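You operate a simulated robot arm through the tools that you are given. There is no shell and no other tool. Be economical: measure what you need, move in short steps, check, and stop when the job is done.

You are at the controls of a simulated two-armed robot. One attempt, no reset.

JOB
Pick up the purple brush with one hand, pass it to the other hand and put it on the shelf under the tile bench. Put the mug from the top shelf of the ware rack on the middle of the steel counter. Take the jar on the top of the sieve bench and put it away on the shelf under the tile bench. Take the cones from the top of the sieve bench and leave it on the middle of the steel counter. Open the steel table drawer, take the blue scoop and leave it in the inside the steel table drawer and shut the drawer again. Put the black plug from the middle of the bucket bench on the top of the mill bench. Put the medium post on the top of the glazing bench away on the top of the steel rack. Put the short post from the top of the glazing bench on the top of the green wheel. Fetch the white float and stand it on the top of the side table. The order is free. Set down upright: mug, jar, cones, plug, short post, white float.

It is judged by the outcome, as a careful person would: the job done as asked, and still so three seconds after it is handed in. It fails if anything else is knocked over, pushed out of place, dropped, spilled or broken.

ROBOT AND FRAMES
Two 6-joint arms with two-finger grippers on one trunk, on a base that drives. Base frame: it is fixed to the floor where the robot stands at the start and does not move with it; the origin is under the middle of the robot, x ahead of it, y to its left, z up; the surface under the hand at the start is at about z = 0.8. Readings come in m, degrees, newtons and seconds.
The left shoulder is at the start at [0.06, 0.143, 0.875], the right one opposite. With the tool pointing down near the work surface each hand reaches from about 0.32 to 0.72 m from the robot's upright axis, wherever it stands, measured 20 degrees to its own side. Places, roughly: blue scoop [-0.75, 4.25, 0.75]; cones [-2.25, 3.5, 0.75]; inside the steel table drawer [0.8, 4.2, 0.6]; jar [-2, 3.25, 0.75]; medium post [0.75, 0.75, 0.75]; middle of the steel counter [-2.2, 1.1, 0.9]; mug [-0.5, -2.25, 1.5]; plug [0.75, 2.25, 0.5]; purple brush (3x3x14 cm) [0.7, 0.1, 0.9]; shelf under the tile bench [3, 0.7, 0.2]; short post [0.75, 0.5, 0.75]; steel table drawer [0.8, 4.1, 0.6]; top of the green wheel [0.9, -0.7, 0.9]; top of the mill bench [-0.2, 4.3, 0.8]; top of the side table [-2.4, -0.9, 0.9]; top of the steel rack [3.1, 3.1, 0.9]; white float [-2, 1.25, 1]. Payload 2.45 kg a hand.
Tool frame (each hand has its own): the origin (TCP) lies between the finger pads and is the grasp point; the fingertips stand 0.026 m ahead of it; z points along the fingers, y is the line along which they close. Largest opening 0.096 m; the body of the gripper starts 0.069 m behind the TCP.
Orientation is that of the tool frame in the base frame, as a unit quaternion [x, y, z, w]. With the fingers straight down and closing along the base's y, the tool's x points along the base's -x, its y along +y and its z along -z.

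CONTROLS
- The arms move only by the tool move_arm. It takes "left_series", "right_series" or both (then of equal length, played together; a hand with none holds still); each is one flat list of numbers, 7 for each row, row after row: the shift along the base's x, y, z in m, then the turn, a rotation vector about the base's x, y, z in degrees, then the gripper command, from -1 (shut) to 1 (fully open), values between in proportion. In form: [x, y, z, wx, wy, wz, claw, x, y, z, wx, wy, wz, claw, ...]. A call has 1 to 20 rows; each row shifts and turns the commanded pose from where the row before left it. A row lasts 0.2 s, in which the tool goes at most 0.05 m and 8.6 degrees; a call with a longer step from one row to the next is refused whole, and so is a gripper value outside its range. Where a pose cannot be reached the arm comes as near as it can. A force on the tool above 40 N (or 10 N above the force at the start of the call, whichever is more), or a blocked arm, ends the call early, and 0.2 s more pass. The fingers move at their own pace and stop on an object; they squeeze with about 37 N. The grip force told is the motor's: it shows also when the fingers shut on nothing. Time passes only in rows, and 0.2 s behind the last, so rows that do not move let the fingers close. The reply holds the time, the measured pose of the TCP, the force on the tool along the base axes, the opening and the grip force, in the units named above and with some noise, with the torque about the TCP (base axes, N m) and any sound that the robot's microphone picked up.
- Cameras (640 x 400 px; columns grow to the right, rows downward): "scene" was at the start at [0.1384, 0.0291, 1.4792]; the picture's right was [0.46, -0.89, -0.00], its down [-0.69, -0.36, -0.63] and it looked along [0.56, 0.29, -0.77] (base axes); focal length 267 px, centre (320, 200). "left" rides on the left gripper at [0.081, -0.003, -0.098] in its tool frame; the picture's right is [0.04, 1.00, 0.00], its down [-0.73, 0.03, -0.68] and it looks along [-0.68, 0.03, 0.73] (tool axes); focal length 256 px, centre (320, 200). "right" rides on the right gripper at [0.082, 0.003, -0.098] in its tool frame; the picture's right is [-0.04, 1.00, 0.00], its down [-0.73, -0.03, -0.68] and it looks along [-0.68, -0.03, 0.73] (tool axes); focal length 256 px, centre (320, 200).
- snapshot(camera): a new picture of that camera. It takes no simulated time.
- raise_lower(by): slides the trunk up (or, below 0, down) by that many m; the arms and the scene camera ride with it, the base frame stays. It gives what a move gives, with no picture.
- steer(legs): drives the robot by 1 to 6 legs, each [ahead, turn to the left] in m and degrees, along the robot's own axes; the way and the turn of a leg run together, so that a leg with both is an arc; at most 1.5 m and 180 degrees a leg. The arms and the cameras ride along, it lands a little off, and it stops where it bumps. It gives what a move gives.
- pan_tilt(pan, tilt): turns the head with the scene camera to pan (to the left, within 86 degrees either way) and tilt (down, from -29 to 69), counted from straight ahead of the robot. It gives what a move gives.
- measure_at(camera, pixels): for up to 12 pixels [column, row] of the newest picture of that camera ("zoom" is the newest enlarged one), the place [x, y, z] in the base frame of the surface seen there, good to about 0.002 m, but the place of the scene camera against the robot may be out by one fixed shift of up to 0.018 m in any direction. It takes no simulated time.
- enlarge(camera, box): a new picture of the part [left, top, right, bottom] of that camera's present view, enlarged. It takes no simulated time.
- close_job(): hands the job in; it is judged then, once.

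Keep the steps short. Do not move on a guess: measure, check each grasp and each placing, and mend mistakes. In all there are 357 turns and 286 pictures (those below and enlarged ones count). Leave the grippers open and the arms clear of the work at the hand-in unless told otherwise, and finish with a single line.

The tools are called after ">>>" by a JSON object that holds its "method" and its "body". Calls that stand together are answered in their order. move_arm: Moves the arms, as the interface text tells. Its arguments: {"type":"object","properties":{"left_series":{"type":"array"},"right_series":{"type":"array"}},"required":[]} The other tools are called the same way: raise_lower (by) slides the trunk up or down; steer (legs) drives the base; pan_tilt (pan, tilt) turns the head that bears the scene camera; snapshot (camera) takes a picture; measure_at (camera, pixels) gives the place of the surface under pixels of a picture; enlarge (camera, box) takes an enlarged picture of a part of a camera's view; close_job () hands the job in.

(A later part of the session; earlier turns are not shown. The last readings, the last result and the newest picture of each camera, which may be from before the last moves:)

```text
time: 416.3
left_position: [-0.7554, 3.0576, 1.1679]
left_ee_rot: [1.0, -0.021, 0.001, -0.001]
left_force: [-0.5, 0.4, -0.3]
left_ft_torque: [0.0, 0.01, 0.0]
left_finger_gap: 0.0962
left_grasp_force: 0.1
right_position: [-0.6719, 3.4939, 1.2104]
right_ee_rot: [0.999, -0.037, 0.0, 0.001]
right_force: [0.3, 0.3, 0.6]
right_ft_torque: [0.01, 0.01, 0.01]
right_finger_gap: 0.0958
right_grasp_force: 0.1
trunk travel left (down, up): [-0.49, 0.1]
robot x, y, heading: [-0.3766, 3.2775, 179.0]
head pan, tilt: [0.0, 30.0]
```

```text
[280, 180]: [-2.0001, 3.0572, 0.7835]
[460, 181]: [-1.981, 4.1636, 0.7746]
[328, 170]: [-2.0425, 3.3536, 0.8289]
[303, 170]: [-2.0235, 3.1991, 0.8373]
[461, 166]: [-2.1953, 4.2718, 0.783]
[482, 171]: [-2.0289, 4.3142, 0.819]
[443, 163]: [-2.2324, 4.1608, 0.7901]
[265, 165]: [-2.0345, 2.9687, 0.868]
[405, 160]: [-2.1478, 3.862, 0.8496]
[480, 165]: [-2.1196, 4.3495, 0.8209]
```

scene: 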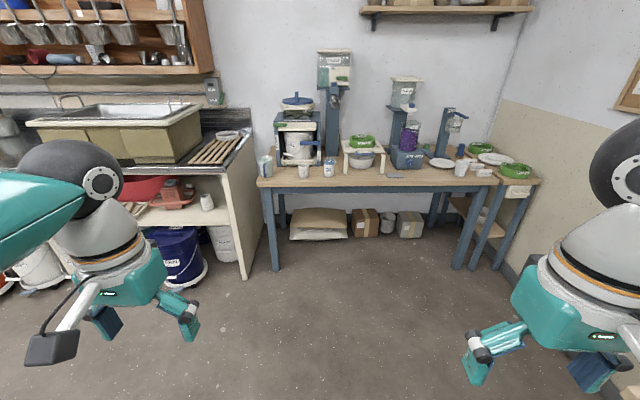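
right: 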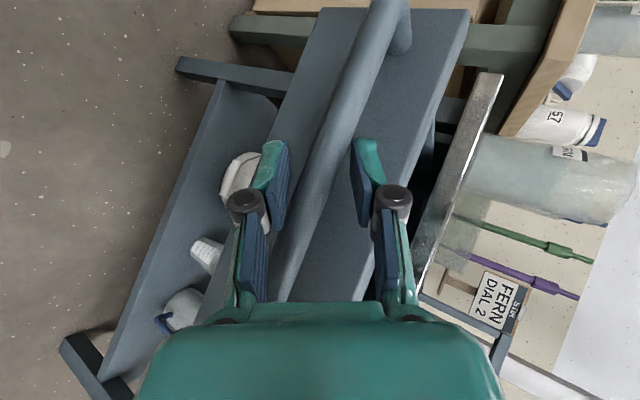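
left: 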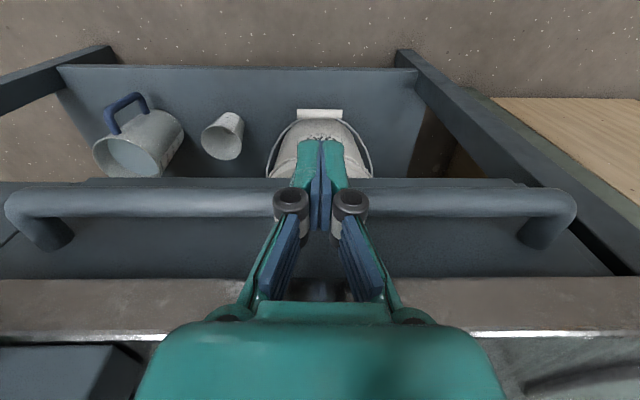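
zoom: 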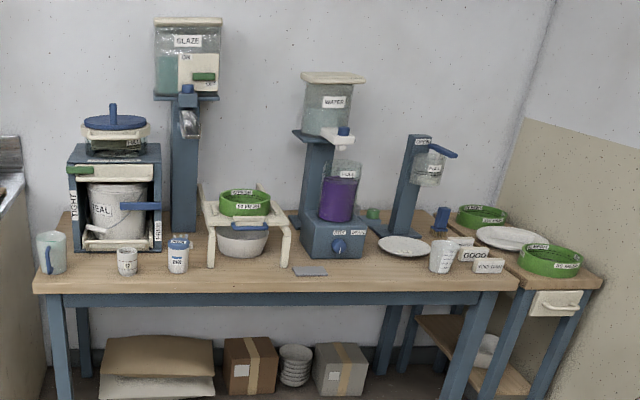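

>>> {"method": "steer", "body": {"legs": [[0.75, 0]]}}

>>> {"method": "pan_tilt", "body": {"pan": 0, "tilt": 35}}

>>> {"method": "snapshot", "body": {"camera": "scene"}}

>>> {"method": "enlarge", "body": {"camera": "scene", "box": [180, 130, 420, 280]}}

>>> {"method": "pan_tilt", "body": {"pan": -30, "tilt": 35}}

>>> {"method": "enlarge", "body": {"camera": "scene", "box": [180, 80, 500, 280]}}

```text
time: 420.5
left_position: [-1.5134, 3.0738, 1.1682]
left_ee_rot: [1.0, -0.023, 0.001, -0.001]
left_force: [-1.3, 0.4, -0.8]
left_ft_torque: [0.0, 0.0, -0.03]
left_finger_gap: 0.0961
left_grasp_force: 0.1
right_position: [-1.4268, 3.5098, 1.2103]
right_ee_rot: [0.999, -0.04, 0.0, 0.0]
right_force: [0.0, -0.1, -0.3]
right_ft_torque: [0.01, 0.01, -0.01]
right_finger_gap: 0.0959
right_grasp_force: 0.0
trunk travel left (down, up): [-0.49, 0.1]
robot x, y, heading: [-1.1316, 3.2918, 178.8]
head pan, tilt: [0.0, 30.0]
```

```text
time: 421.1
left_position: [-1.5132, 3.0749, 1.1694]
left_ee_rot: [1.0, -0.023, 0.002, -0.001]
left_force: [-0.1, -0.1, 0.5]
left_ft_torque: [0.0, -0.01, 0.01]
left_finger_gap: 0.0959
left_grasp_force: 0.1
right_position: [-1.4263, 3.5105, 1.2108]
right_ee_rot: [0.999, -0.04, 0.0, 0.001]
right_force: [-0.2, 0.3, 0.2]
right_ft_torque: [0.03, 0.02, 0.0]
right_finger_gap: 0.0958
right_grasp_force: 0.0
trunk travel left (down, up): [-0.49, 0.1]
robot x, y, heading: [-1.1341, 3.2916, 178.6]
head pan, tilt: [0.0, 35.0]
```

```text
134 pictures are left
```

scene: 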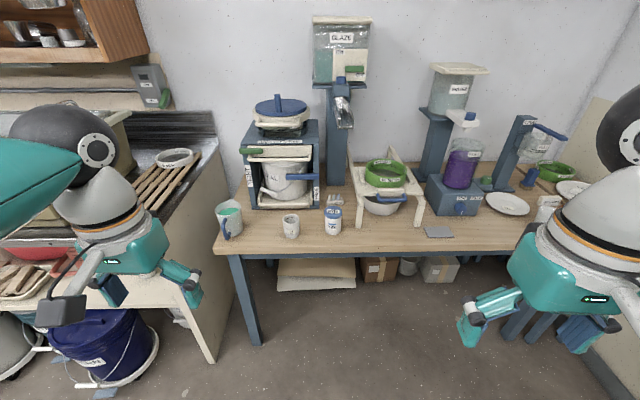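

```text
2.67 times, centred on (300, 205) of scene
```

zoom: 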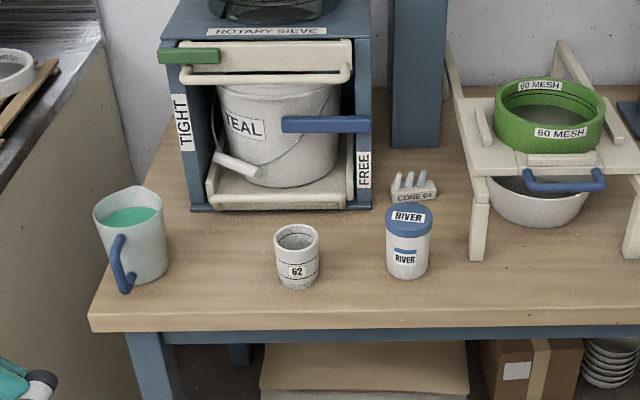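

```text
time: 422.1
left_position: [-1.5134, 3.0742, 1.1689]
left_ee_rot: [1.0, -0.023, 0.0, -0.001]
left_force: [0.7, -1.3, 0.2]
left_ft_torque: [0.0, -0.02, 0.0]
left_finger_gap: 0.096
left_grasp_force: 0.1
right_position: [-1.4261, 3.5115, 1.2111]
right_ee_rot: [0.999, -0.04, -0.001, 0.001]
right_force: [-0.1, -0.3, -0.6]
right_ft_torque: [-0.04, 0.01, -0.04]
right_finger_gap: 0.0963
right_grasp_force: 0.0
trunk travel left (down, up): [-0.49, 0.1]
robot x, y, heading: [-1.132, 3.294, 178.7]
head pan, tilt: [-30.0, 35.0]
```

```text
2.00 times, centred on (340, 180) of scene
```

zoom: 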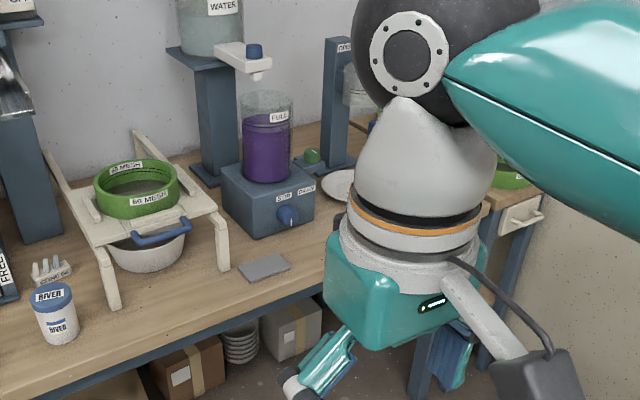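

The jar is the blue-lidded RIVER jar at ≈(−2.04,3.35); the cones ("CONE 04" block) are just behind it. Drive closer.

>>> {"method": "steer", "body": {"legs": [[0.3, 0]]}}

>>> {"method": "pan_tilt", "body": {"pan": 0, "tilt": 45}}

>>> {"method": "snapshot", "body": {"camera": "scene"}}

>>> {"method": "snapshot", "body": {"camera": "right"}}

```text
time: 424.1
left_position: [-1.8101, 3.0782, 1.1693]
left_ee_rot: [1.0, -0.021, 0.001, 0.0]
left_force: [0.3, 0.5, -0.7]
left_ft_torque: [-0.01, -0.03, 0.04]
left_finger_gap: 0.0961
left_grasp_force: 0.0
right_position: [-1.725, 3.5161, 1.2107]
right_ee_rot: [0.999, -0.038, 0.001, 0.0]
right_force: [-0.7, -0.1, -0.3]
right_ft_torque: [-0.01, -0.02, -0.02]
right_finger_gap: 0.0961
right_grasp_force: 0.1
trunk travel left (down, up): [-0.49, 0.1]
robot x, y, heading: [-1.4308, 3.2992, 178.9]
head pan, tilt: [-30.0, 35.0]
```

```text
time: 425.1
left_position: [-1.8084, 3.0784, 1.1687]
left_ee_rot: [1.0, -0.021, 0.001, -0.001]
left_force: [0.4, 0.4, 0.2]
left_ft_torque: [0.03, -0.01, 0.0]
left_finger_gap: 0.0959
left_grasp_force: 0.1
right_position: [-1.7237, 3.5162, 1.2113]
right_ee_rot: [0.999, -0.038, 0.0, 0.001]
right_force: [0.6, 0.2, 0.2]
right_ft_torque: [0.03, -0.01, 0.01]
right_finger_gap: 0.0959
right_grasp_force: 0.1
trunk travel left (down, up): [-0.49, 0.1]
robot x, y, heading: [-1.427, 3.2986, 179.0]
head pan, tilt: [0.0, 45.0]
```

```text
131 pictures are left
```

scene: 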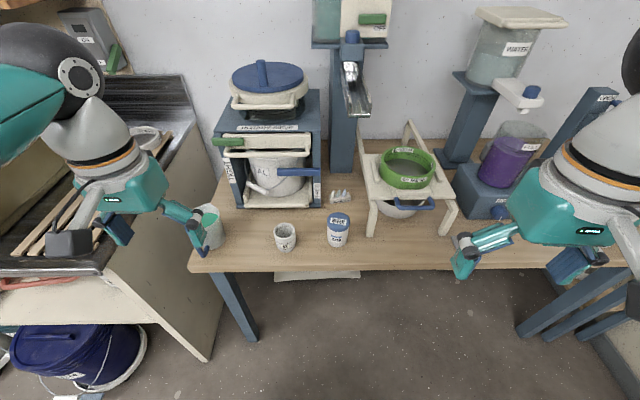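

```text
130 pictures are left
```

right: 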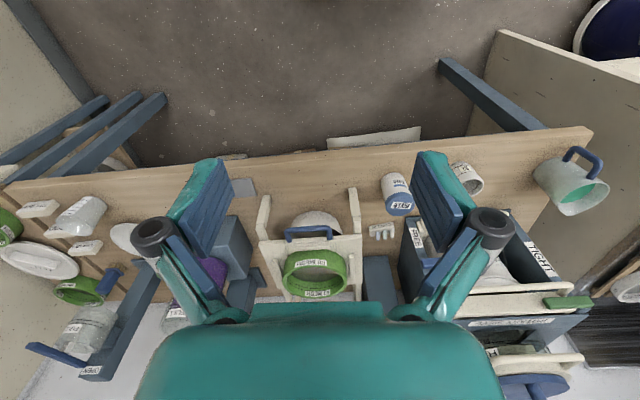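

>>> {"method": "enlarge", "body": {"camera": "right", "box": [330, 150, 490, 260]}}

>>> {"method": "measure_at", "body": {"camera": "right", "pixels": [[398, 208], [395, 185], [382, 232], [376, 236], [390, 235], [353, 192], [410, 222], [370, 210], [466, 180], [355, 235]]}}

>>> {"method": "measure_at", "body": {"camera": "scene", "pixels": [[339, 220], [338, 240], [341, 195], [333, 198], [350, 198], [318, 165], [368, 225], [285, 230], [360, 168]]}}

```text
3.64 times, centred on (410, 205) of right
```

zoom: 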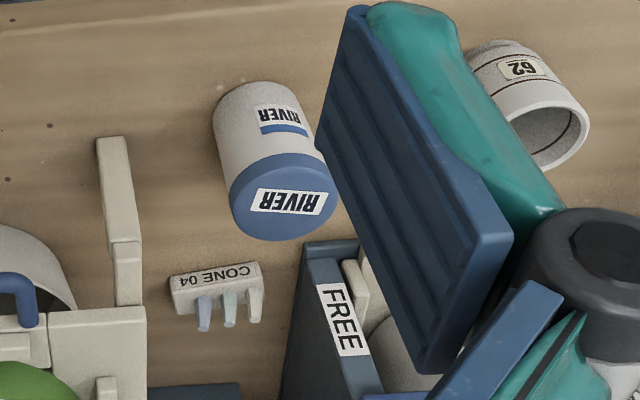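

```text
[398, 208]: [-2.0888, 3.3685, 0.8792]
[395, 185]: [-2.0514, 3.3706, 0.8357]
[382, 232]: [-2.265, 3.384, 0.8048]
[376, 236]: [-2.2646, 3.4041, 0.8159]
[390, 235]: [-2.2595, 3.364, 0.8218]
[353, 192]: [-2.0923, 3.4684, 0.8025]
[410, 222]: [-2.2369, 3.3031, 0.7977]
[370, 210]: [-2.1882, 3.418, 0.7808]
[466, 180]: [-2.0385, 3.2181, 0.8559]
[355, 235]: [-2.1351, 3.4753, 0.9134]
```

```text
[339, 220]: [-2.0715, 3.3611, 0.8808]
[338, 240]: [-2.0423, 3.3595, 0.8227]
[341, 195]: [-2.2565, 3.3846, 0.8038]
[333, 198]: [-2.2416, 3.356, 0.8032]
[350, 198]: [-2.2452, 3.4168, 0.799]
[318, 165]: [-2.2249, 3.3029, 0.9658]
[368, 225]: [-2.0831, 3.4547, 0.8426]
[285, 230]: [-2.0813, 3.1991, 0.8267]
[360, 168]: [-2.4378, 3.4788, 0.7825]
```

Jar centre ≈(−2.082,3.368), top 0.879, Ø≈6.5 cm; cones block ≈(−2.258,3.385). Drive 0.12 m closer and bring the left hand over the jar.

>>> {"method": "steer", "body": {"legs": [[0.12, 0]]}}

>>> {"method": "move_arm", "body": {"left_series": [-0.012, 0.029, -0.017, 0, 0, 0, 1, -0.012, 0.029, -0.017, 0, 0, 0, 1, -0.012, 0.029, -0.017, 0, 0, 0, 1, -0.012, 0.029, -0.017, 0, 0, 0, 1, -0.012, 0.029, -0.017, 0, 0, 0, 1, -0.012, 0.029, -0.017, 0, 0, 0, 1, -0.012, 0.029, -0.017, 0, 0, 0, 1, -0.012, 0.029, -0.017, 0, 0, 0, 1, -0.012, 0.029, -0.017, 0, 0, 0, 1, -0.012, 0.029, -0.017, 0, 0, 0, 1]}}

>>> {"method": "snapshot", "body": {"camera": "left"}}

```text
time: 426.3
left_position: [-1.9295, 3.0822, 1.1677]
left_ee_rot: [1.0, -0.021, 0.002, -0.001]
left_force: [-0.4, -0.5, -0.2]
left_ft_torque: [-0.02, -0.03, 0.04]
left_finger_gap: 0.0959
left_grasp_force: 0.0
right_position: [-1.8444, 3.5184, 1.2109]
right_ee_rot: [0.999, -0.038, 0.001, 0.0]
right_force: [-0.7, -0.4, -0.5]
right_ft_torque: [0.02, -0.08, 0.0]
right_finger_gap: 0.0961
right_grasp_force: 0.0
trunk travel left (down, up): [-0.49, 0.1]
robot x, y, heading: [-1.5451, 3.2992, 179.0]
head pan, tilt: [0.0, 45.0]
```

```text
time: 428.5
left_position: [-2.0465, 3.3733, 0.9966]
left_ee_rot: [1.0, -0.022, 0.002, 0.0]
left_force: [-0.2, -0.7, -0.1]
left_ft_torque: [0.01, -0.05, 0.02]
left_finger_gap: 0.0959
left_grasp_force: 0.0
right_position: [-1.8427, 3.5182, 1.2116]
right_ee_rot: [0.999, -0.038, 0.001, 0.001]
right_force: [0.6, -0.7, 0.4]
right_ft_torque: [-0.01, -0.02, 0.0]
right_finger_gap: 0.0962
right_grasp_force: 0.1
trunk travel left (down, up): [-0.49, 0.1]
robot x, y, heading: [-1.5478, 3.2969, 179.1]
head pan, tilt: [0.0, 45.0]
```

```text
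128 pictures are left
```

left: 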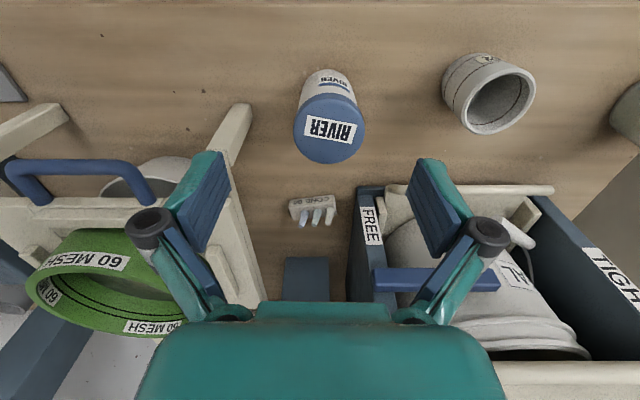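

>>> {"method": "measure_at", "body": {"camera": "left", "pixels": [[329, 130], [297, 130], [362, 130], [329, 105], [329, 158], [327, 75], [300, 207], [328, 207], [325, 213], [312, 195]]}}

```text
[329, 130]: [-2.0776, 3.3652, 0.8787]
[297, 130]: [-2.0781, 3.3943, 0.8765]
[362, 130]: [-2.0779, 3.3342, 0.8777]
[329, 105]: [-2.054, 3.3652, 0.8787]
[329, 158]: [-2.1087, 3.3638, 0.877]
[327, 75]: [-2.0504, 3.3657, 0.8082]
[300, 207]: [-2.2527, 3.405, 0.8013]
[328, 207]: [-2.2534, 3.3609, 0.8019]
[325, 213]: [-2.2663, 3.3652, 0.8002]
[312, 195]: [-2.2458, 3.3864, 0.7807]
```

>>> {"method": "move_arm", "body": {"left_series": [-0.02, -0.005, -0.01, 0, 0, 0, 1, -0.014, -0.003, -0.02, 0, 0, 0, 1, 0, 0, -0.04, 0, 0, 0, 1, 0, 0, -0.045, 0, 0, 0, 1, 0, 0, -0.045, 0, 0, 0, 1]}}

>>> {"method": "snapshot", "body": {"camera": "left"}}

```text
time: 429.7
left_position: [-2.0805, 3.3624, 0.8395]
left_ee_rot: [1.0, -0.022, 0.001, 0.0]
left_force: [-0.6, -0.2, 0.4]
left_ft_torque: [-0.01, -0.01, -0.05]
left_finger_gap: 0.0958
left_grasp_force: 0.1
right_position: [-1.8442, 3.5187, 1.2118]
right_ee_rot: [0.999, -0.039, 0.001, 0.001]
right_force: [-0.8, -0.3, -0.6]
right_ft_torque: [0.03, 0.01, -0.03]
right_finger_gap: 0.096
right_grasp_force: 0.1
trunk travel left (down, up): [-0.49, 0.1]
robot x, y, heading: [-1.5482, 3.302, 178.7]
head pan, tilt: [0.0, 45.0]
```

```text
127 pictures are left
```

left: 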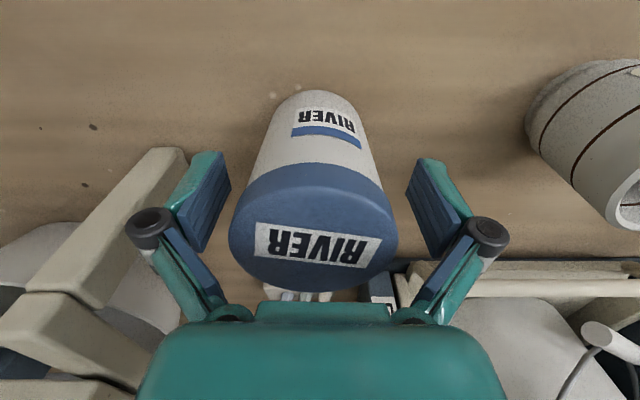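

>>> {"method": "move_arm", "body": {"left_series": [0, 0.001, -0.004, 0, 0, 0, 1, 0, 0, 0, 0, 0, 0, -1, 0, 0, 0, 0, 0, 0, -1, 0, 0, 0, 0, 0, 0, -1]}}

>>> {"method": "move_arm", "body": {"left_series": [0, 0, 0.03, 0, 0, 0, -1, 0, 0, 0.045, 0, 0, 0, -1, 0, 0, 0.045, 0, 0, 0, -1, 0.01, -0.01, 0.045, 0, 0, 0, -1, 0.02, -0.035, 0.02, 0, 0, 0, -1, 0.02, -0.04, 0.02, 0, 0, 0, -1, 0.02, -0.04, 0.02, 0, 0, 0, -1, 0.02, -0.04, 0.01, 0, 0, 0, -1, 0.02, -0.04, 0, 0, 0, 0, -1, 0.02, -0.04, 0, 0, 0, 0, -1]}}

>>> {"method": "snapshot", "body": {"camera": "left"}}

>>> {"method": "snapshot", "body": {"camera": "right"}}

```text
time: 430.7
left_position: [-2.0807, 3.3646, 0.8375]
left_ee_rot: [1.0, -0.022, -0.001, -0.001]
left_force: [-1.8, 0.6, 10.1]
left_ft_torque: [-0.1, -0.1, 0.0]
left_finger_gap: 0.0674
left_grasp_force: 36.7
right_position: [-1.8415, 3.5179, 1.2123]
right_ee_rot: [0.999, -0.038, 0.0, 0.001]
right_force: [-0.2, -0.5, -0.8]
right_ft_torque: [0.01, 0.01, 0.01]
right_finger_gap: 0.096
right_grasp_force: 0.0
trunk travel left (down, up): [-0.49, 0.1]
robot x, y, heading: [-1.5489, 3.3, 179.0]
head pan, tilt: [0.0, 45.0]
```

```text
time: 432.9
left_position: [-1.952, 3.1189, 1.0706]
left_ee_rot: [1.0, -0.023, 0.001, -0.001]
left_force: [0.9, -0.4, -4.0]
left_ft_torque: [0.01, 0.04, 0.0]
left_finger_gap: 0.0653
left_grasp_force: 37.0
right_position: [-1.8426, 3.5181, 1.2117]
right_ee_rot: [0.999, -0.039, 0.001, 0.002]
right_force: [0.6, -0.5, 0.0]
right_ft_torque: [0.01, 0.04, 0.0]
right_finger_gap: 0.0957
right_grasp_force: 0.1
trunk travel left (down, up): [-0.49, 0.1]
robot x, y, heading: [-1.5449, 3.3009, 179.2]
head pan, tilt: [0.0, 45.0]
```

```text
126 pictures are left
```

left: 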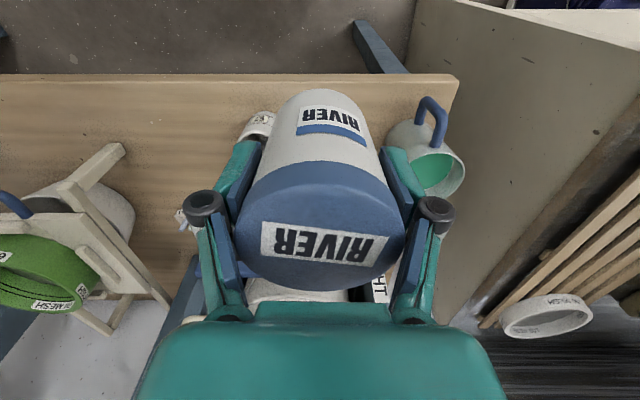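

```text
125 pictures are left
```

right: 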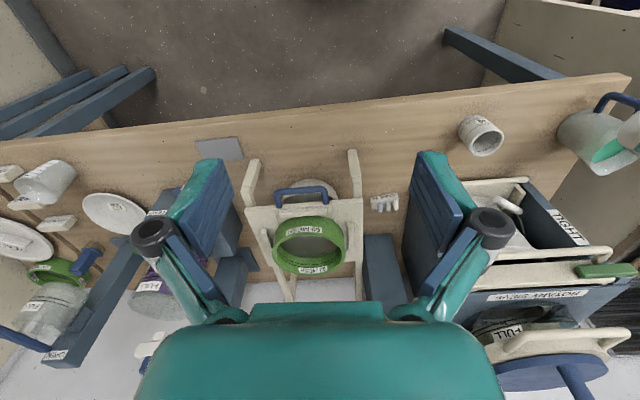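

Jar is held. For the cones with the right hand: raise trunk 0.09, move the left hand back a bit and drive 0.08 closer.

>>> {"method": "move_arm", "body": {"left_series": [0.03, -0.02, 0.01, 0, 0, 0, -1, 0.03, -0.02, 0.01, 0, 0, 0, -1, 0.03, -0.02, 0.01, 0, 0, 0, -1], "right_series": [0, -0.04, -0.02, 0, 0, 0, 0.6, 0, -0.045, -0.02, 0, 0, 0, 0.6, 0, -0.045, -0.02, 0, 0, 0, 0.6]}}

>>> {"method": "raise_lower", "body": {"by": 0.09}}

>>> {"method": "steer", "body": {"legs": [[0.08, 0]]}}

>>> {"method": "snapshot", "body": {"camera": "right"}}

```text
time: 433.7
left_position: [-1.8595, 3.0576, 1.1012]
left_ee_rot: [1.0, -0.021, 0.0, -0.001]
left_force: [-0.2, -0.5, -4.2]
left_ft_torque: [0.03, -0.03, 0.01]
left_finger_gap: 0.0655
left_grasp_force: 36.7
right_position: [-1.8418, 3.386, 1.1507]
right_ee_rot: [0.999, -0.038, 0.001, 0.001]
right_force: [-0.4, -0.1, -0.4]
right_ft_torque: [0.04, 0.01, -0.02]
right_finger_gap: 0.0767
right_grasp_force: 0.0
trunk travel left (down, up): [-0.49, 0.1]
robot x, y, heading: [-1.5485, 3.3009, 179.0]
head pan, tilt: [0.0, 45.0]
```

```text
time: 435.0
left_position: [-1.8604, 3.0585, 1.1911]
left_ee_rot: [1.0, -0.022, 0.002, 0.0]
left_force: [-0.6, 0.1, -3.2]
left_ft_torque: [0.01, 0.0, 0.02]
left_finger_gap: 0.0657
left_grasp_force: 37.0
right_position: [-1.8428, 3.3873, 1.2392]
right_ee_rot: [0.999, -0.038, 0.0, 0.001]
right_force: [0.2, 0.3, 0.3]
right_ft_torque: [0.02, -0.01, -0.01]
right_finger_gap: 0.0767
right_grasp_force: 0.1
trunk travel left (down, up): [-0.58, 0.01]
robot x, y, heading: [-1.552, 3.2954, 179.0]
head pan, tilt: [0.0, 45.0]
```

```text
time: 436.1
left_position: [-1.9447, 3.0604, 1.1901]
left_ee_rot: [1.0, -0.022, 0.002, -0.001]
left_force: [-0.8, 0.2, -3.9]
left_ft_torque: [0.01, -0.06, -0.02]
left_finger_gap: 0.0653
left_grasp_force: 36.8
right_position: [-1.9272, 3.3899, 1.2396]
right_ee_rot: [0.999, -0.039, 0.001, 0.001]
right_force: [-0.7, -0.3, 0.1]
right_ft_torque: [0.01, -0.08, 0.01]
right_finger_gap: 0.0769
right_grasp_force: 0.0
trunk travel left (down, up): [-0.58, 0.01]
robot x, y, heading: [-1.6309, 3.3012, 178.7]
head pan, tilt: [0.0, 45.0]
```

```text
124 pictures are left
```

right: 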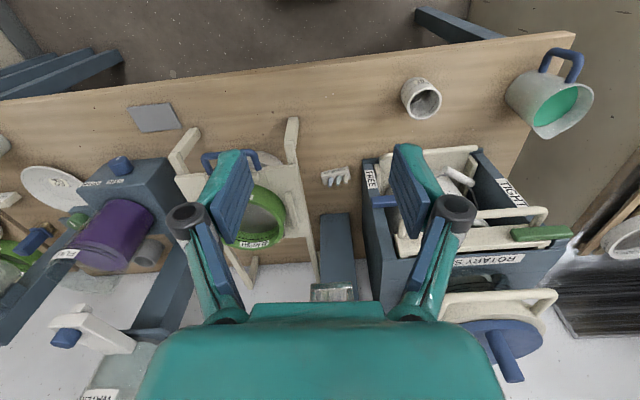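

>>> {"method": "move_arm", "body": {"right_series": [-0.0154, -0.001, -0.039, 0, 0, 0.6, 0.6, -0.0154, -0.001, -0.039, 0, 0, 0.6, 0.6, -0.0154, -0.001, -0.039, 0, 0, 0.6, 0.6, -0.0154, -0.001, -0.039, 0, 0, 0.6, 0.6, -0.0154, 0, -0.039, 0, 0, 0.6, 0.6, -0.0154, 0, -0.039, 0, 0, 0.6, 0.6, -0.0154, 0, -0.039, 0, 0, 0.6, 0.6, -0.0154, 0, -0.037, 0, 0, 0.2, 0.6]}}

>>> {"method": "snapshot", "body": {"camera": "right"}}

>>> {"method": "snapshot", "body": {"camera": "scene"}}

```text
time: 437.9
left_position: [-1.9433, 3.0611, 1.1913]
left_ee_rot: [1.0, -0.022, 0.002, 0.0]
left_force: [-0.3, -0.3, -3.2]
left_ft_torque: [0.03, -0.03, 0.01]
left_finger_gap: 0.0654
left_grasp_force: 36.8
right_position: [-2.0508, 3.3867, 0.9314]
right_ee_rot: [1.0, 0.0, 0.001, 0.001]
right_force: [0.5, 0.6, 0.2]
right_ft_torque: [-0.03, -0.02, 0.0]
right_finger_gap: 0.0768
right_grasp_force: 0.0
trunk travel left (down, up): [-0.58, 0.01]
robot x, y, heading: [-1.6283, 3.2997, 179.0]
head pan, tilt: [0.0, 45.0]
```

```text
123 pictures are left
```

right: 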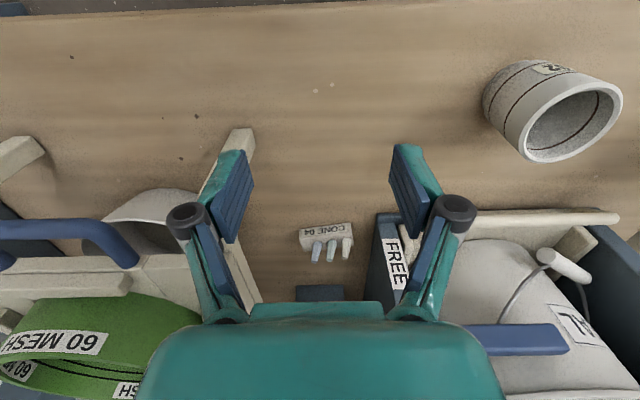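

```text
122 pictures are left
```

scene: 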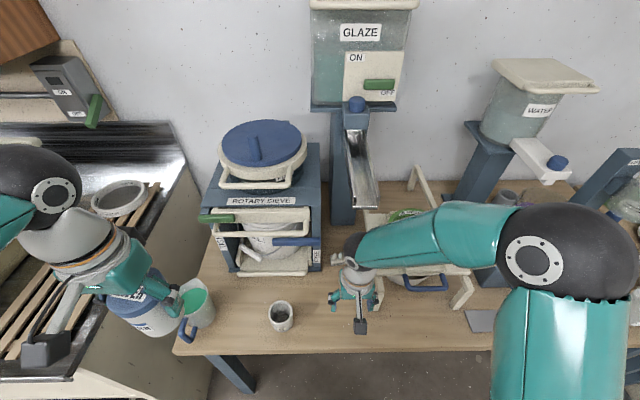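

>>> {"method": "measure_at", "body": {"camera": "right", "pixels": [[302, 235], [352, 228], [328, 235], [303, 245], [352, 242], [245, 150], [378, 230], [330, 250]]}}

>>> {"method": "measure_at", "body": {"camera": "scene", "pixels": [[405, 213], [400, 235], [440, 230], [460, 260], [420, 190], [345, 250], [375, 190]]}}

```text
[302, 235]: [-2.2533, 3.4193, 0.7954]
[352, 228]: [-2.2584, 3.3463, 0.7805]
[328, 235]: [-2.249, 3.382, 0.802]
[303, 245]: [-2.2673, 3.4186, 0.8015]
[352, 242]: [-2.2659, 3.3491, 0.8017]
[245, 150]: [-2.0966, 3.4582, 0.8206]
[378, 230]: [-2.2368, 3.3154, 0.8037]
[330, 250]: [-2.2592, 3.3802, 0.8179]
```

```text
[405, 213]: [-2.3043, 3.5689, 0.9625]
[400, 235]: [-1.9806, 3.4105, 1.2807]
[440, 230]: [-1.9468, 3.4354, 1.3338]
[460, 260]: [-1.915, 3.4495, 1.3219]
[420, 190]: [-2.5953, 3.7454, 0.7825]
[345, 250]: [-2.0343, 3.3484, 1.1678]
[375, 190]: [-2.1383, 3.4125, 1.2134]
```

>>> {"method": "enlarge", "body": {"camera": "scene", "box": [290, 60, 450, 300]}}

>>> {"method": "measure_at", "body": {"camera": "scene", "pixels": [[352, 110], [357, 140], [360, 160], [365, 180], [370, 200], [378, 205], [345, 140], [342, 215]]}}

```text
1.67 times, centred on (370, 180) of scene
```

zoom: 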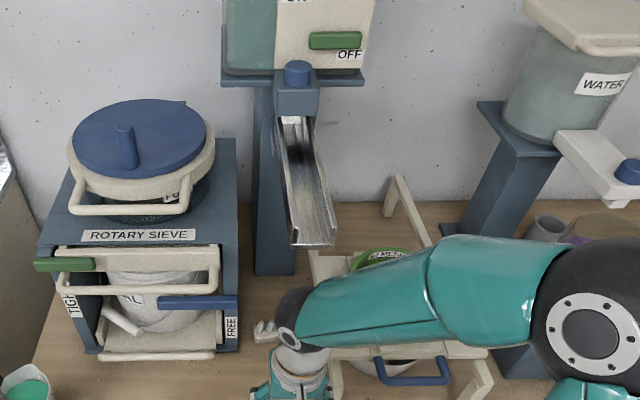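

```text
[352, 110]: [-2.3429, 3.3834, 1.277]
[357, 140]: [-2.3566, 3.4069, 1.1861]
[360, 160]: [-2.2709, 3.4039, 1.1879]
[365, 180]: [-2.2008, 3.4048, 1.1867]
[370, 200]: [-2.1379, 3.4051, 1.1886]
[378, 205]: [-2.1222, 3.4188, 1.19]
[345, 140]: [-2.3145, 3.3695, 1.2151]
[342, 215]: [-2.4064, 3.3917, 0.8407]
```

A metal chute (z≈1.18) overhangs the cones, so I'll tilt the hand forward 35° to keep the wrist out from under it. Tilt first where I am.

>>> {"method": "move_arm", "body": {"right_series": [0.01, 0, 0, 0, 7, 0, 1, 0.01, 0, 0, 0, 7, 0, 1, 0.01, 0, 0, 0, 7, 0, 1, 0, 0, -0.02, 0, 7, 0, 1, 0, 0, -0.02, 0, 7, 0, 1]}}

>>> {"method": "snapshot", "body": {"camera": "scene"}}

>>> {"method": "snapshot", "body": {"camera": "right"}}

```text
time: 439.1
left_position: [-1.9437, 3.0594, 1.1908]
left_ee_rot: [1.0, -0.022, 0.002, -0.001]
left_force: [-0.3, 0.0, -4.0]
left_ft_torque: [0.02, 0.04, 0.02]
left_finger_gap: 0.0654
left_grasp_force: 36.9
right_position: [-2.0321, 3.3783, 0.8907]
right_ee_rot: [0.954, 0.001, -0.3, 0.0]
right_force: [-0.7, -0.3, -0.1]
right_ft_torque: [0.0, 0.0, -0.01]
right_finger_gap: 0.0962
right_grasp_force: 0.0
right hand out of reach, approached as far as the arm can: row 5
trunk travel left (down, up): [-0.58, 0.01]
robot x, y, heading: [-1.6283, 3.3028, 179.1]
head pan, tilt: [0.0, 45.0]
```

```text
120 pictures are left
```

scene: 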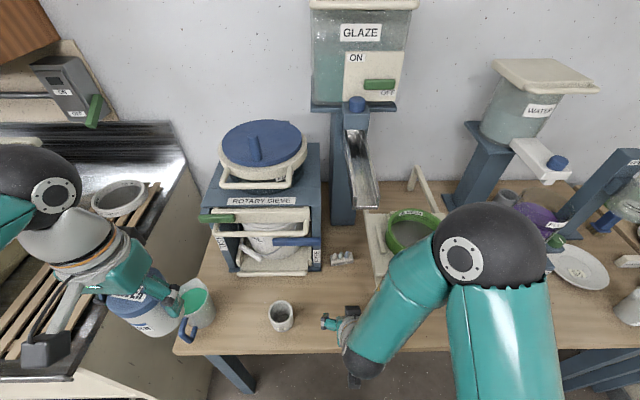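

```text
119 pictures are left
```

right: 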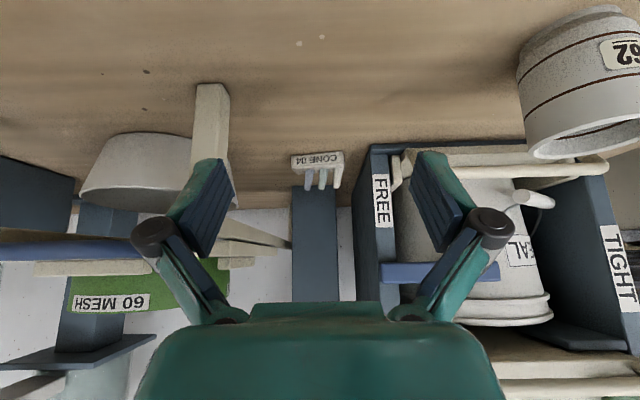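

>>> {"method": "measure_at", "body": {"camera": "scene", "pixels": [[480, 215], [440, 240], [410, 290], [375, 345], [520, 260], [412, 215]]}}

>>> {"method": "measure_at", "body": {"camera": "right", "pixels": [[293, 158], [343, 155], [318, 158], [293, 166], [330, 168], [318, 185]]}}

```text
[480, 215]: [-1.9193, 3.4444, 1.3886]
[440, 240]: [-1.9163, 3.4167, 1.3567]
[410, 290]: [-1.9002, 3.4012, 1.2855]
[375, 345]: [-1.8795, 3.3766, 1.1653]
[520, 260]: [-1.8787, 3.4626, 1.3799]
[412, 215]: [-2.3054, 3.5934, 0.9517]
```

```text
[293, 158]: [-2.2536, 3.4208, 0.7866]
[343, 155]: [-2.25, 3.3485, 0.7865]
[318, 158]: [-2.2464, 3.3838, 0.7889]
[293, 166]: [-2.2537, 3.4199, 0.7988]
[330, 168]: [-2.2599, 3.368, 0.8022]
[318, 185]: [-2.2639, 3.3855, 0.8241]
```

>>> {"method": "move_arm", "body": {"right_series": [-0.04, 0.002, -0.008, 0, 0, 0, 1, -0.04, 0.002, -0.008, 0, 0, 0, 1, -0.04, 0.002, -0.008, 0, 0, 0, 1]}}

>>> {"method": "snapshot", "body": {"camera": "right"}}

>>> {"method": "snapshot", "body": {"camera": "scene"}}

```text
time: 439.9
left_position: [-1.9445, 3.0609, 1.1908]
left_ee_rot: [1.0, -0.022, 0.002, 0.0]
left_force: [-0.3, 0.6, -4.4]
left_ft_torque: [0.02, -0.07, 0.05]
left_finger_gap: 0.0653
left_grasp_force: 36.9
right_position: [-2.1516, 3.3864, 0.8623]
right_ee_rot: [0.954, 0.0, -0.3, 0.001]
right_force: [0.0, -0.6, 1.3]
right_ft_torque: [0.01, -0.04, 0.01]
right_finger_gap: 0.0959
right_grasp_force: 0.1
trunk travel left (down, up): [-0.58, 0.01]
robot x, y, heading: [-1.6267, 3.3016, 179.1]
head pan, tilt: [0.0, 45.0]
```

```text
118 pictures are left
```

right: 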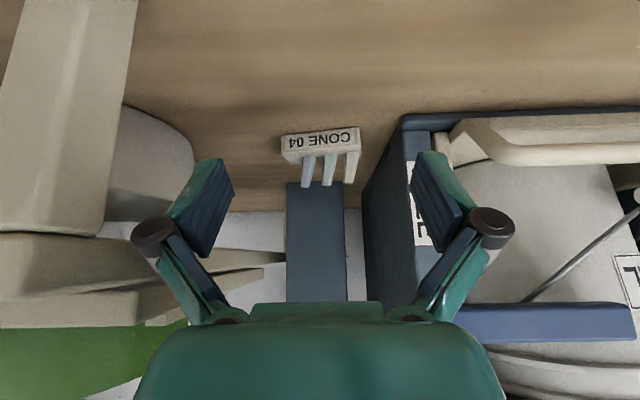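

```text
117 pictures are left
```

scene: 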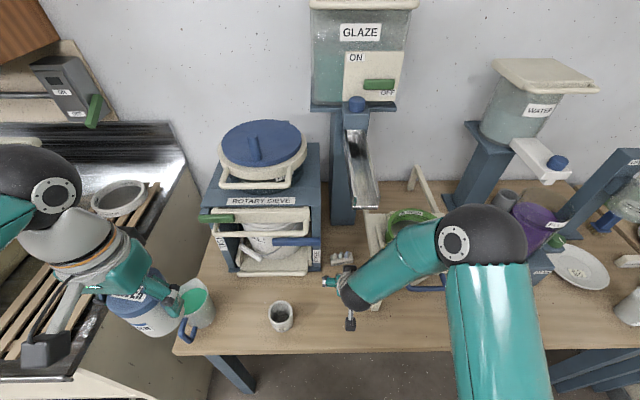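

>>> {"method": "measure_at", "body": {"camera": "right", "pixels": [[402, 125], [390, 160], [372, 220], [366, 270], [405, 150], [285, 150], [355, 140], [285, 160], [125, 110], [190, 170], [240, 280], [410, 180]]}}

```text
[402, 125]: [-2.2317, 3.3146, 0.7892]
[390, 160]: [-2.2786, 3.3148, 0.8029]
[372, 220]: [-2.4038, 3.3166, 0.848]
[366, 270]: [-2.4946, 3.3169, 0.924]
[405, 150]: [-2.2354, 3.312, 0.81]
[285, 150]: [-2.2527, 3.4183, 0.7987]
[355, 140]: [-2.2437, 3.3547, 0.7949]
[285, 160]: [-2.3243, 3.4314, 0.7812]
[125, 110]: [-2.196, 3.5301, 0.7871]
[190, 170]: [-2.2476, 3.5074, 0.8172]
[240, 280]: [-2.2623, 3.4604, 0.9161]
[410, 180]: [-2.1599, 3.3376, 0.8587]
```

>>> {"method": "move_arm", "body": {"right_series": [-0.033, 0, -0.002, 0, 0, 0, 0.92, -0.033, -0.001, -0.002, 0, 0, 0, 0.92, -0.03, 0, -0.002, 0, 0, 0, 0.92]}}

>>> {"method": "snapshot", "body": {"camera": "right"}}

```text
time: 440.6
left_position: [-1.9433, 3.0608, 1.1907]
left_ee_rot: [1.0, -0.022, 0.001, -0.001]
left_force: [-0.4, -0.3, -3.4]
left_ft_torque: [-0.01, -0.03, 0.0]
left_finger_gap: 0.0655
left_grasp_force: 37.0
right_position: [-2.2464, 3.3846, 0.8592]
right_ee_rot: [0.954, 0.001, -0.299, 0.001]
right_force: [0.2, 0.6, -0.4]
right_ft_torque: [-0.03, 0.0, 0.01]
right_finger_gap: 0.0921
right_grasp_force: 0.0
trunk travel left (down, up): [-0.58, 0.01]
robot x, y, heading: [-1.6335, 3.3008, 178.8]
head pan, tilt: [0.0, 45.0]
```

```text
116 pictures are left
```

right: 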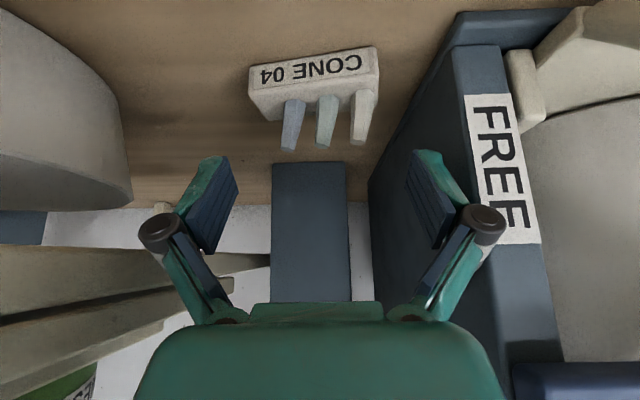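

>>> {"method": "move_arm", "body": {"right_series": [0, 0.001, -0.02, 0, 0, 0, 0.92, 0, 0, -0.018, 0, 0, 0, 0.92, 0, 0, -0.006, 0, 0, 0, 0.92]}}

>>> {"method": "snapshot", "body": {"camera": "right"}}

```text
time: 441.4
left_position: [-1.9437, 3.0594, 1.1914]
left_ee_rot: [1.0, -0.022, 0.001, -0.001]
left_force: [0.2, -0.1, -3.0]
left_ft_torque: [0.03, 0.02, 0.01]
left_finger_gap: 0.0653
left_grasp_force: 37.1
right_position: [-2.245, 3.3846, 0.8151]
right_ee_rot: [0.954, 0.0, -0.3, 0.001]
right_force: [-0.1, 0.4, -0.5]
right_ft_torque: [-0.03, 0.0, 0.03]
right_finger_gap: 0.0921
right_grasp_force: 0.1
trunk travel left (down, up): [-0.58, 0.01]
robot x, y, heading: [-1.6303, 3.3026, 179.0]
head pan, tilt: [0.0, 45.0]
```

```text
115 pictures are left
```

right: 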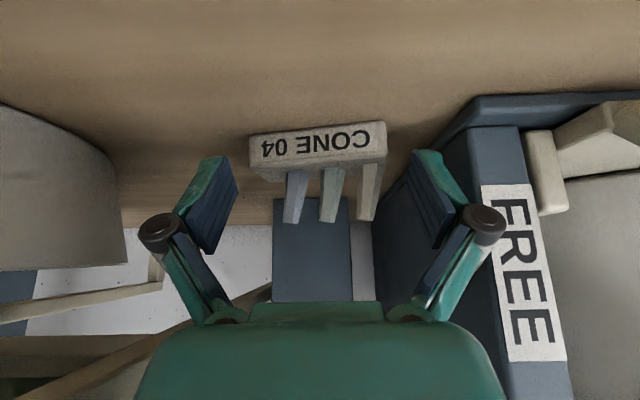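

>>> {"method": "move_arm", "body": {"right_series": [-0.004, 0, -0.004, 0, 0, 0, 0.92, 0, 0, 0, 0, 0, 0, 0.4, 0, 0, 0, 0, 0, 0, -1, 0, 0, 0, 0, 0, 0, -1]}}

>>> {"method": "snapshot", "body": {"camera": "right"}}

```text
time: 442.4
left_position: [-1.9432, 3.0594, 1.191]
left_ee_rot: [1.0, -0.022, 0.001, -0.001]
left_force: [-0.5, 0.2, -3.7]
left_ft_torque: [0.03, 0.03, 0.0]
left_finger_gap: 0.0652
left_grasp_force: 36.9
right_position: [-2.2498, 3.3856, 0.8114]
right_ee_rot: [0.954, 0.001, -0.3, 0.001]
right_force: [-0.8, 0.9, 1.5]
right_ft_torque: [-0.01, 0.08, 0.0]
right_finger_gap: 0.0772
right_grasp_force: 36.8
trunk travel left (down, up): [-0.58, 0.01]
robot x, y, heading: [-1.6298, 3.3002, 179.1]
head pan, tilt: [0.0, 45.0]
```

```text
114 pictures are left
```

right: 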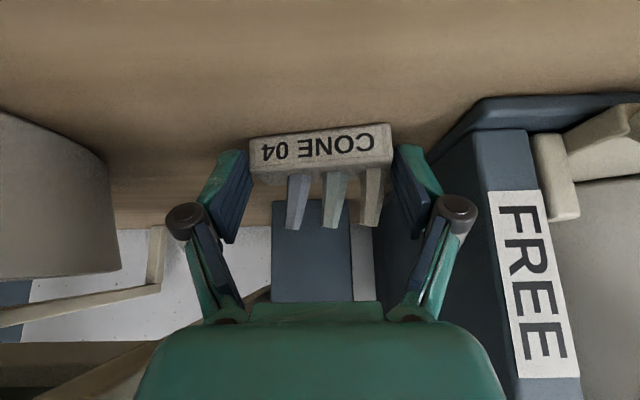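

Gripped at 0.077 near the tips. Lift 2 cm and check it stays level.

>>> {"method": "move_arm", "body": {"right_series": [0, 0, 0.01, 0, 0, 0, -1, 0, 0, 0.015, 0, 0, 0, -1]}}

>>> {"method": "snapshot", "body": {"camera": "right"}}

```text
time: 443.1
left_position: [-1.9436, 3.0617, 1.1919]
left_ee_rot: [1.0, -0.021, 0.001, -0.001]
left_force: [-0.2, 0.6, -2.9]
left_ft_torque: [-0.02, -0.03, 0.01]
left_finger_gap: 0.0654
left_grasp_force: 37.3
right_position: [-2.2497, 3.3862, 0.8365]
right_ee_rot: [0.954, 0.0, -0.3, 0.001]
right_force: [0.7, -0.7, -1.0]
right_ft_torque: [-0.01, 0.0, -0.01]
right_finger_gap: 0.0773
right_grasp_force: 37.3
trunk travel left (down, up): [-0.58, 0.01]
robot x, y, heading: [-1.6305, 3.3027, 178.6]
head pan, tilt: [0.0, 45.0]
```

```text
113 pictures are left
```

right: 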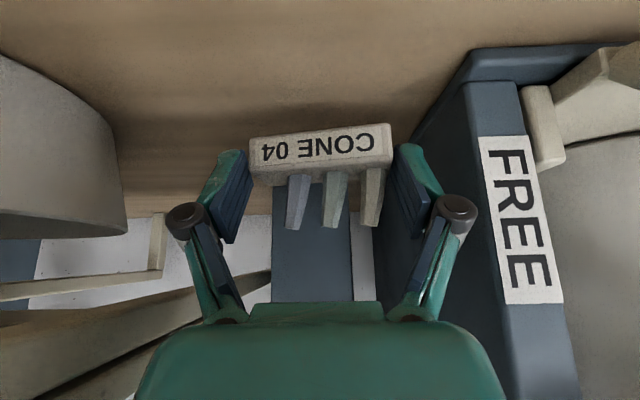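

Held firmly. Withdraw the same way, then up.

>>> {"method": "move_arm", "body": {"right_series": [0.03, 0, 0.005, 0, 0, 0, -1, 0.035, 0, 0.005, 0, 0, 0, -1, 0.035, 0, 0.008, 0, 0, 0, -1, 0.035, 0, 0.01, 0, 0, 0, -1, 0.035, 0, 0.02, 0, 0, 0, -1, 0.035, 0, 0.03, 0, 0, 0, -1, 0.02, 0.02, 0.035, 0, 0, 0, -1, 0.02, 0.02, 0.035, 0, 0, 0, -1, 0.01, 0.02, 0.035, 0, 0, 0, -1, 0.01, 0.02, 0.035, 0, 0, 0, -1]}}

>>> {"method": "snapshot", "body": {"camera": "scene"}}

>>> {"method": "snapshot", "body": {"camera": "right"}}

```text
time: 445.2
left_position: [-1.9411, 3.0596, 1.1919]
left_ee_rot: [1.0, -0.023, 0.0, -0.001]
left_force: [0.9, 0.1, -3.8]
left_ft_torque: [-0.01, 0.04, -0.04]
left_finger_gap: 0.0655
left_grasp_force: 37.2
right_position: [-2.0182, 3.4499, 1.0634]
right_ee_rot: [0.954, 0.0, -0.301, 0.002]
right_force: [0.7, -0.3, -1.4]
right_ft_torque: [0.03, -0.02, -0.02]
right_finger_gap: 0.0772
right_grasp_force: 37.2
right hand out of reach, approached as far as the arm can: row 7, 8, 9
trunk travel left (down, up): [-0.58, 0.01]
robot x, y, heading: [-1.6297, 3.3016, 178.9]
head pan, tilt: [0.0, 45.0]
```

```text
112 pictures are left
```

scene: 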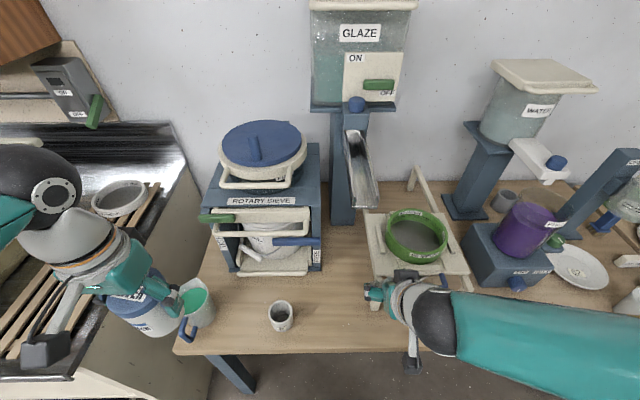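

```text
111 pictures are left
```

right: 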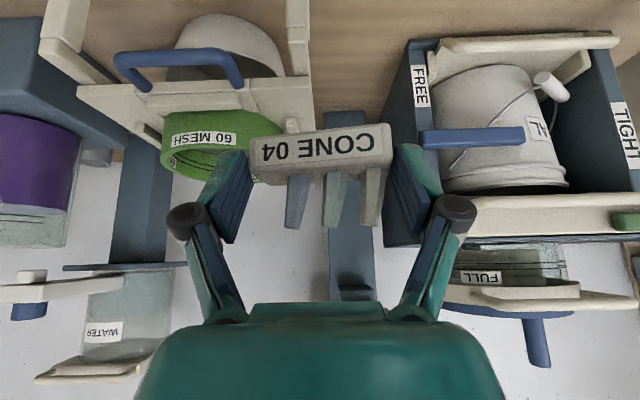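

Now drive to the steel counter (middle ≈(−2.2,1.1)).

>>> {"method": "steer", "body": {"legs": [[-0.55, 0], [0, 45]]}}

>>> {"method": "steer", "body": {"legs": [[0, 45], [1.4, 0]]}}

>>> {"method": "steer", "body": {"legs": [[0.65, 0], [0, -45]]}}

>>> {"method": "steer", "body": {"legs": [[0, -45]]}}

>>> {"method": "pan_tilt", "body": {"pan": 0, "tilt": 35}}

>>> {"method": "snapshot", "body": {"camera": "scene"}}

```text
time: 450.9
left_position: [-1.1198, 2.8968, 1.1908]
left_ee_rot: [0.933, 0.36, 0.001, 0.0]
left_force: [0.2, 0.1, -4.8]
left_ft_torque: [0.03, 0.01, 0.0]
left_finger_gap: 0.0654
left_grasp_force: 36.8
right_position: [-1.4489, 3.1196, 1.0619]
right_ee_rot: [0.882, 0.363, -0.277, 0.115]
right_force: [-0.1, 0.0, -1.0]
right_ft_torque: [0.01, 0.04, -0.01]
right_finger_gap: 0.0769
right_grasp_force: 36.9
trunk travel left (down, up): [-0.58, 0.01]
robot x, y, heading: [-1.0831, 3.3006, -136.7]
head pan, tilt: [0.0, 45.0]
```

```text
time: 460.2
left_position: [-0.8662, 1.6026, 1.1915]
left_ee_rot: [0.727, 0.687, 0.001, -0.001]
left_force: [0.4, 0.1, -3.1]
left_ft_torque: [0.0, -0.01, 0.0]
left_finger_gap: 0.065
left_grasp_force: 36.8
right_position: [-1.2575, 1.531, 1.0629]
right_ee_rot: [0.679, 0.67, -0.213, 0.211]
right_force: [0.3, -0.8, -1.1]
right_ft_torque: [0.02, 0.02, -0.01]
right_finger_gap: 0.0764
right_grasp_force: 36.8
trunk travel left (down, up): [-0.58, 0.01]
robot x, y, heading: [-1.127, 1.9158, -91.8]
head pan, tilt: [0.0, 45.0]
```

```text
time: 466.1
left_position: [-1.185, 0.8595, 1.1922]
left_ee_rot: [0.933, 0.359, 0.001, 0.0]
left_force: [0.2, 0.0, -3.0]
left_ft_torque: [0.01, -0.01, 0.0]
left_finger_gap: 0.0653
left_grasp_force: 37.0
right_position: [-1.5135, 1.0839, 1.0635]
right_ee_rot: [0.882, 0.363, -0.277, 0.116]
right_force: [1.4, -0.7, -0.6]
right_ft_torque: [0.0, -0.01, -0.01]
right_finger_gap: 0.0761
right_grasp_force: 37.6
trunk travel left (down, up): [-0.58, 0.01]
robot x, y, heading: [-1.1321, 1.2503, -136.4]
head pan, tilt: [0.0, 45.0]
```

```text
time: 468.9
left_position: [-1.4474, 1.0114, 1.1922]
left_ee_rot: [1.0, -0.027, 0.001, 0.0]
left_force: [-0.1, -0.2, -3.3]
left_ft_torque: [0.05, -0.02, 0.01]
left_finger_gap: 0.0651
left_grasp_force: 36.8
right_position: [-1.5214, 1.4026, 1.0651]
right_ee_rot: [0.954, -0.004, -0.299, 0.0]
right_force: [0.3, 0.3, -1.4]
right_ft_torque: [0.04, 0.0, -0.02]
right_finger_gap: 0.0759
right_grasp_force: 36.9
trunk travel left (down, up): [-0.58, 0.01]
robot x, y, heading: [-1.1357, 1.2288, 179.0]
head pan, tilt: [0.0, 45.0]
```

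```text
time: 469.6
left_position: [-1.4475, 1.0102, 1.1933]
left_ee_rot: [1.0, -0.026, 0.002, 0.0]
left_force: [0.0, -1.6, -3.5]
left_ft_torque: [0.01, -0.01, 0.01]
left_finger_gap: 0.0652
left_grasp_force: 37.0
right_position: [-1.5216, 1.4014, 1.0642]
right_ee_rot: [0.954, -0.003, -0.299, -0.001]
right_force: [0.4, 0.0, -0.2]
right_ft_torque: [0.01, -0.02, 0.0]
right_finger_gap: 0.0762
right_grasp_force: 36.8
trunk travel left (down, up): [-0.58, 0.01]
robot x, y, heading: [-1.1324, 1.2292, 178.9]
head pan, tilt: [0.0, 35.0]
```

```text
110 pictures are left
```

scene: 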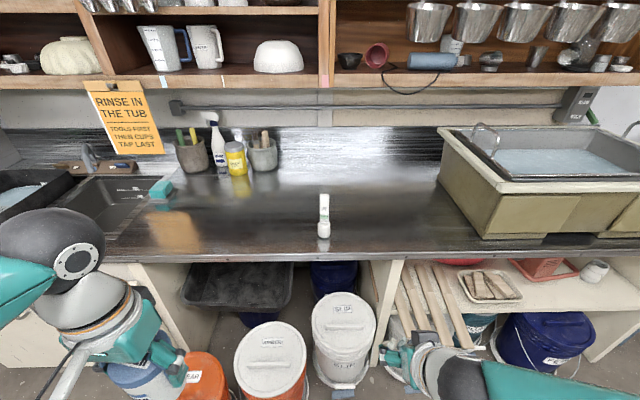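

>>> {"method": "enlarge", "body": {"camera": "scene", "box": [150, 120, 450, 270]}}

>>> {"method": "measure_at", "body": {"camera": "scene", "pixels": [[323, 235], [323, 215], [323, 198], [250, 255], [300, 215], [380, 215], [250, 215], [210, 180], [440, 200], [323, 248], [323, 170], [280, 240]]}}

```text
2.13 times, centred on (300, 195) of scene
```

zoom: 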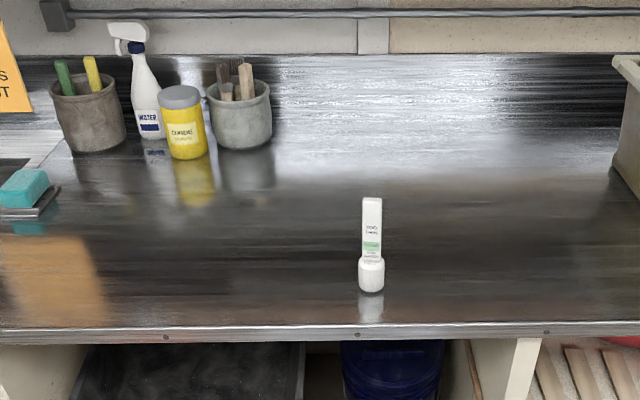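

```text
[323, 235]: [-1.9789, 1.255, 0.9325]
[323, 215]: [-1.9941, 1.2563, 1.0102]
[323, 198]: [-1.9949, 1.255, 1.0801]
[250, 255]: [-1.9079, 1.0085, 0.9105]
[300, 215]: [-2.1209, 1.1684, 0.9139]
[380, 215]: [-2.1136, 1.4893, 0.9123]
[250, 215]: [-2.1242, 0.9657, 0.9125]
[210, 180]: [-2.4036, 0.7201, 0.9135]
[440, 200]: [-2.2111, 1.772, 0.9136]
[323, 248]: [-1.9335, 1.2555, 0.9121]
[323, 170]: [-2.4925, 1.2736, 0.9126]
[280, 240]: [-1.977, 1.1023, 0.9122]
```

>>> {"method": "measure_at", "body": {"camera": "scene", "pixels": [[343, 385], [300, 395], [270, 355], [340, 330], [375, 385], [200, 380], [300, 370], [345, 350]]}}

>>> {"method": "steer", "body": {"legs": [[0.25, 0]]}}

>>> {"method": "snapshot", "body": {"camera": "right"}}

```text
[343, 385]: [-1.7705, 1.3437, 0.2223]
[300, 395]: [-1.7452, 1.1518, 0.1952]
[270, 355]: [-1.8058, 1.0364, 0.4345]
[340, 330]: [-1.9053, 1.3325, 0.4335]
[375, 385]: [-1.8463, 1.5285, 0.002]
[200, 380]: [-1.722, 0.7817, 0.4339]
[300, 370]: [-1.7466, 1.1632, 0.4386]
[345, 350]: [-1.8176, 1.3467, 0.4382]
```

```text
time: 471.4
left_position: [-1.6525, 1.0124, 1.1946]
left_ee_rot: [1.0, -0.019, 0.001, 0.001]
left_force: [0.2, 1.0, -3.8]
left_ft_torque: [-0.03, 0.01, 0.02]
left_finger_gap: 0.0654
left_grasp_force: 36.7
right_position: [-1.7329, 1.4024, 1.0669]
right_ee_rot: [0.954, 0.002, -0.299, 0.002]
right_force: [-0.1, -0.7, -0.9]
right_ft_torque: [-0.03, 0.0, -0.01]
right_finger_gap: 0.076
right_grasp_force: 36.9
trunk travel left (down, up): [-0.58, 0.01]
robot x, y, heading: [-1.3452, 1.2359, -179.5]
head pan, tilt: [0.0, 35.0]
stopped in leg 1: the robot was blocked; the commanded pose is now the measured one
```

```text
108 pictures are left
```

right: 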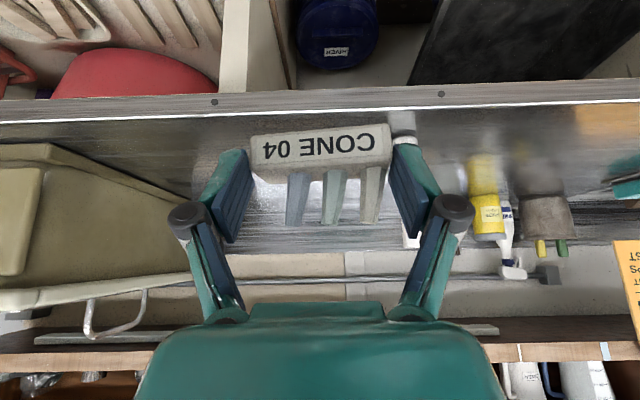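

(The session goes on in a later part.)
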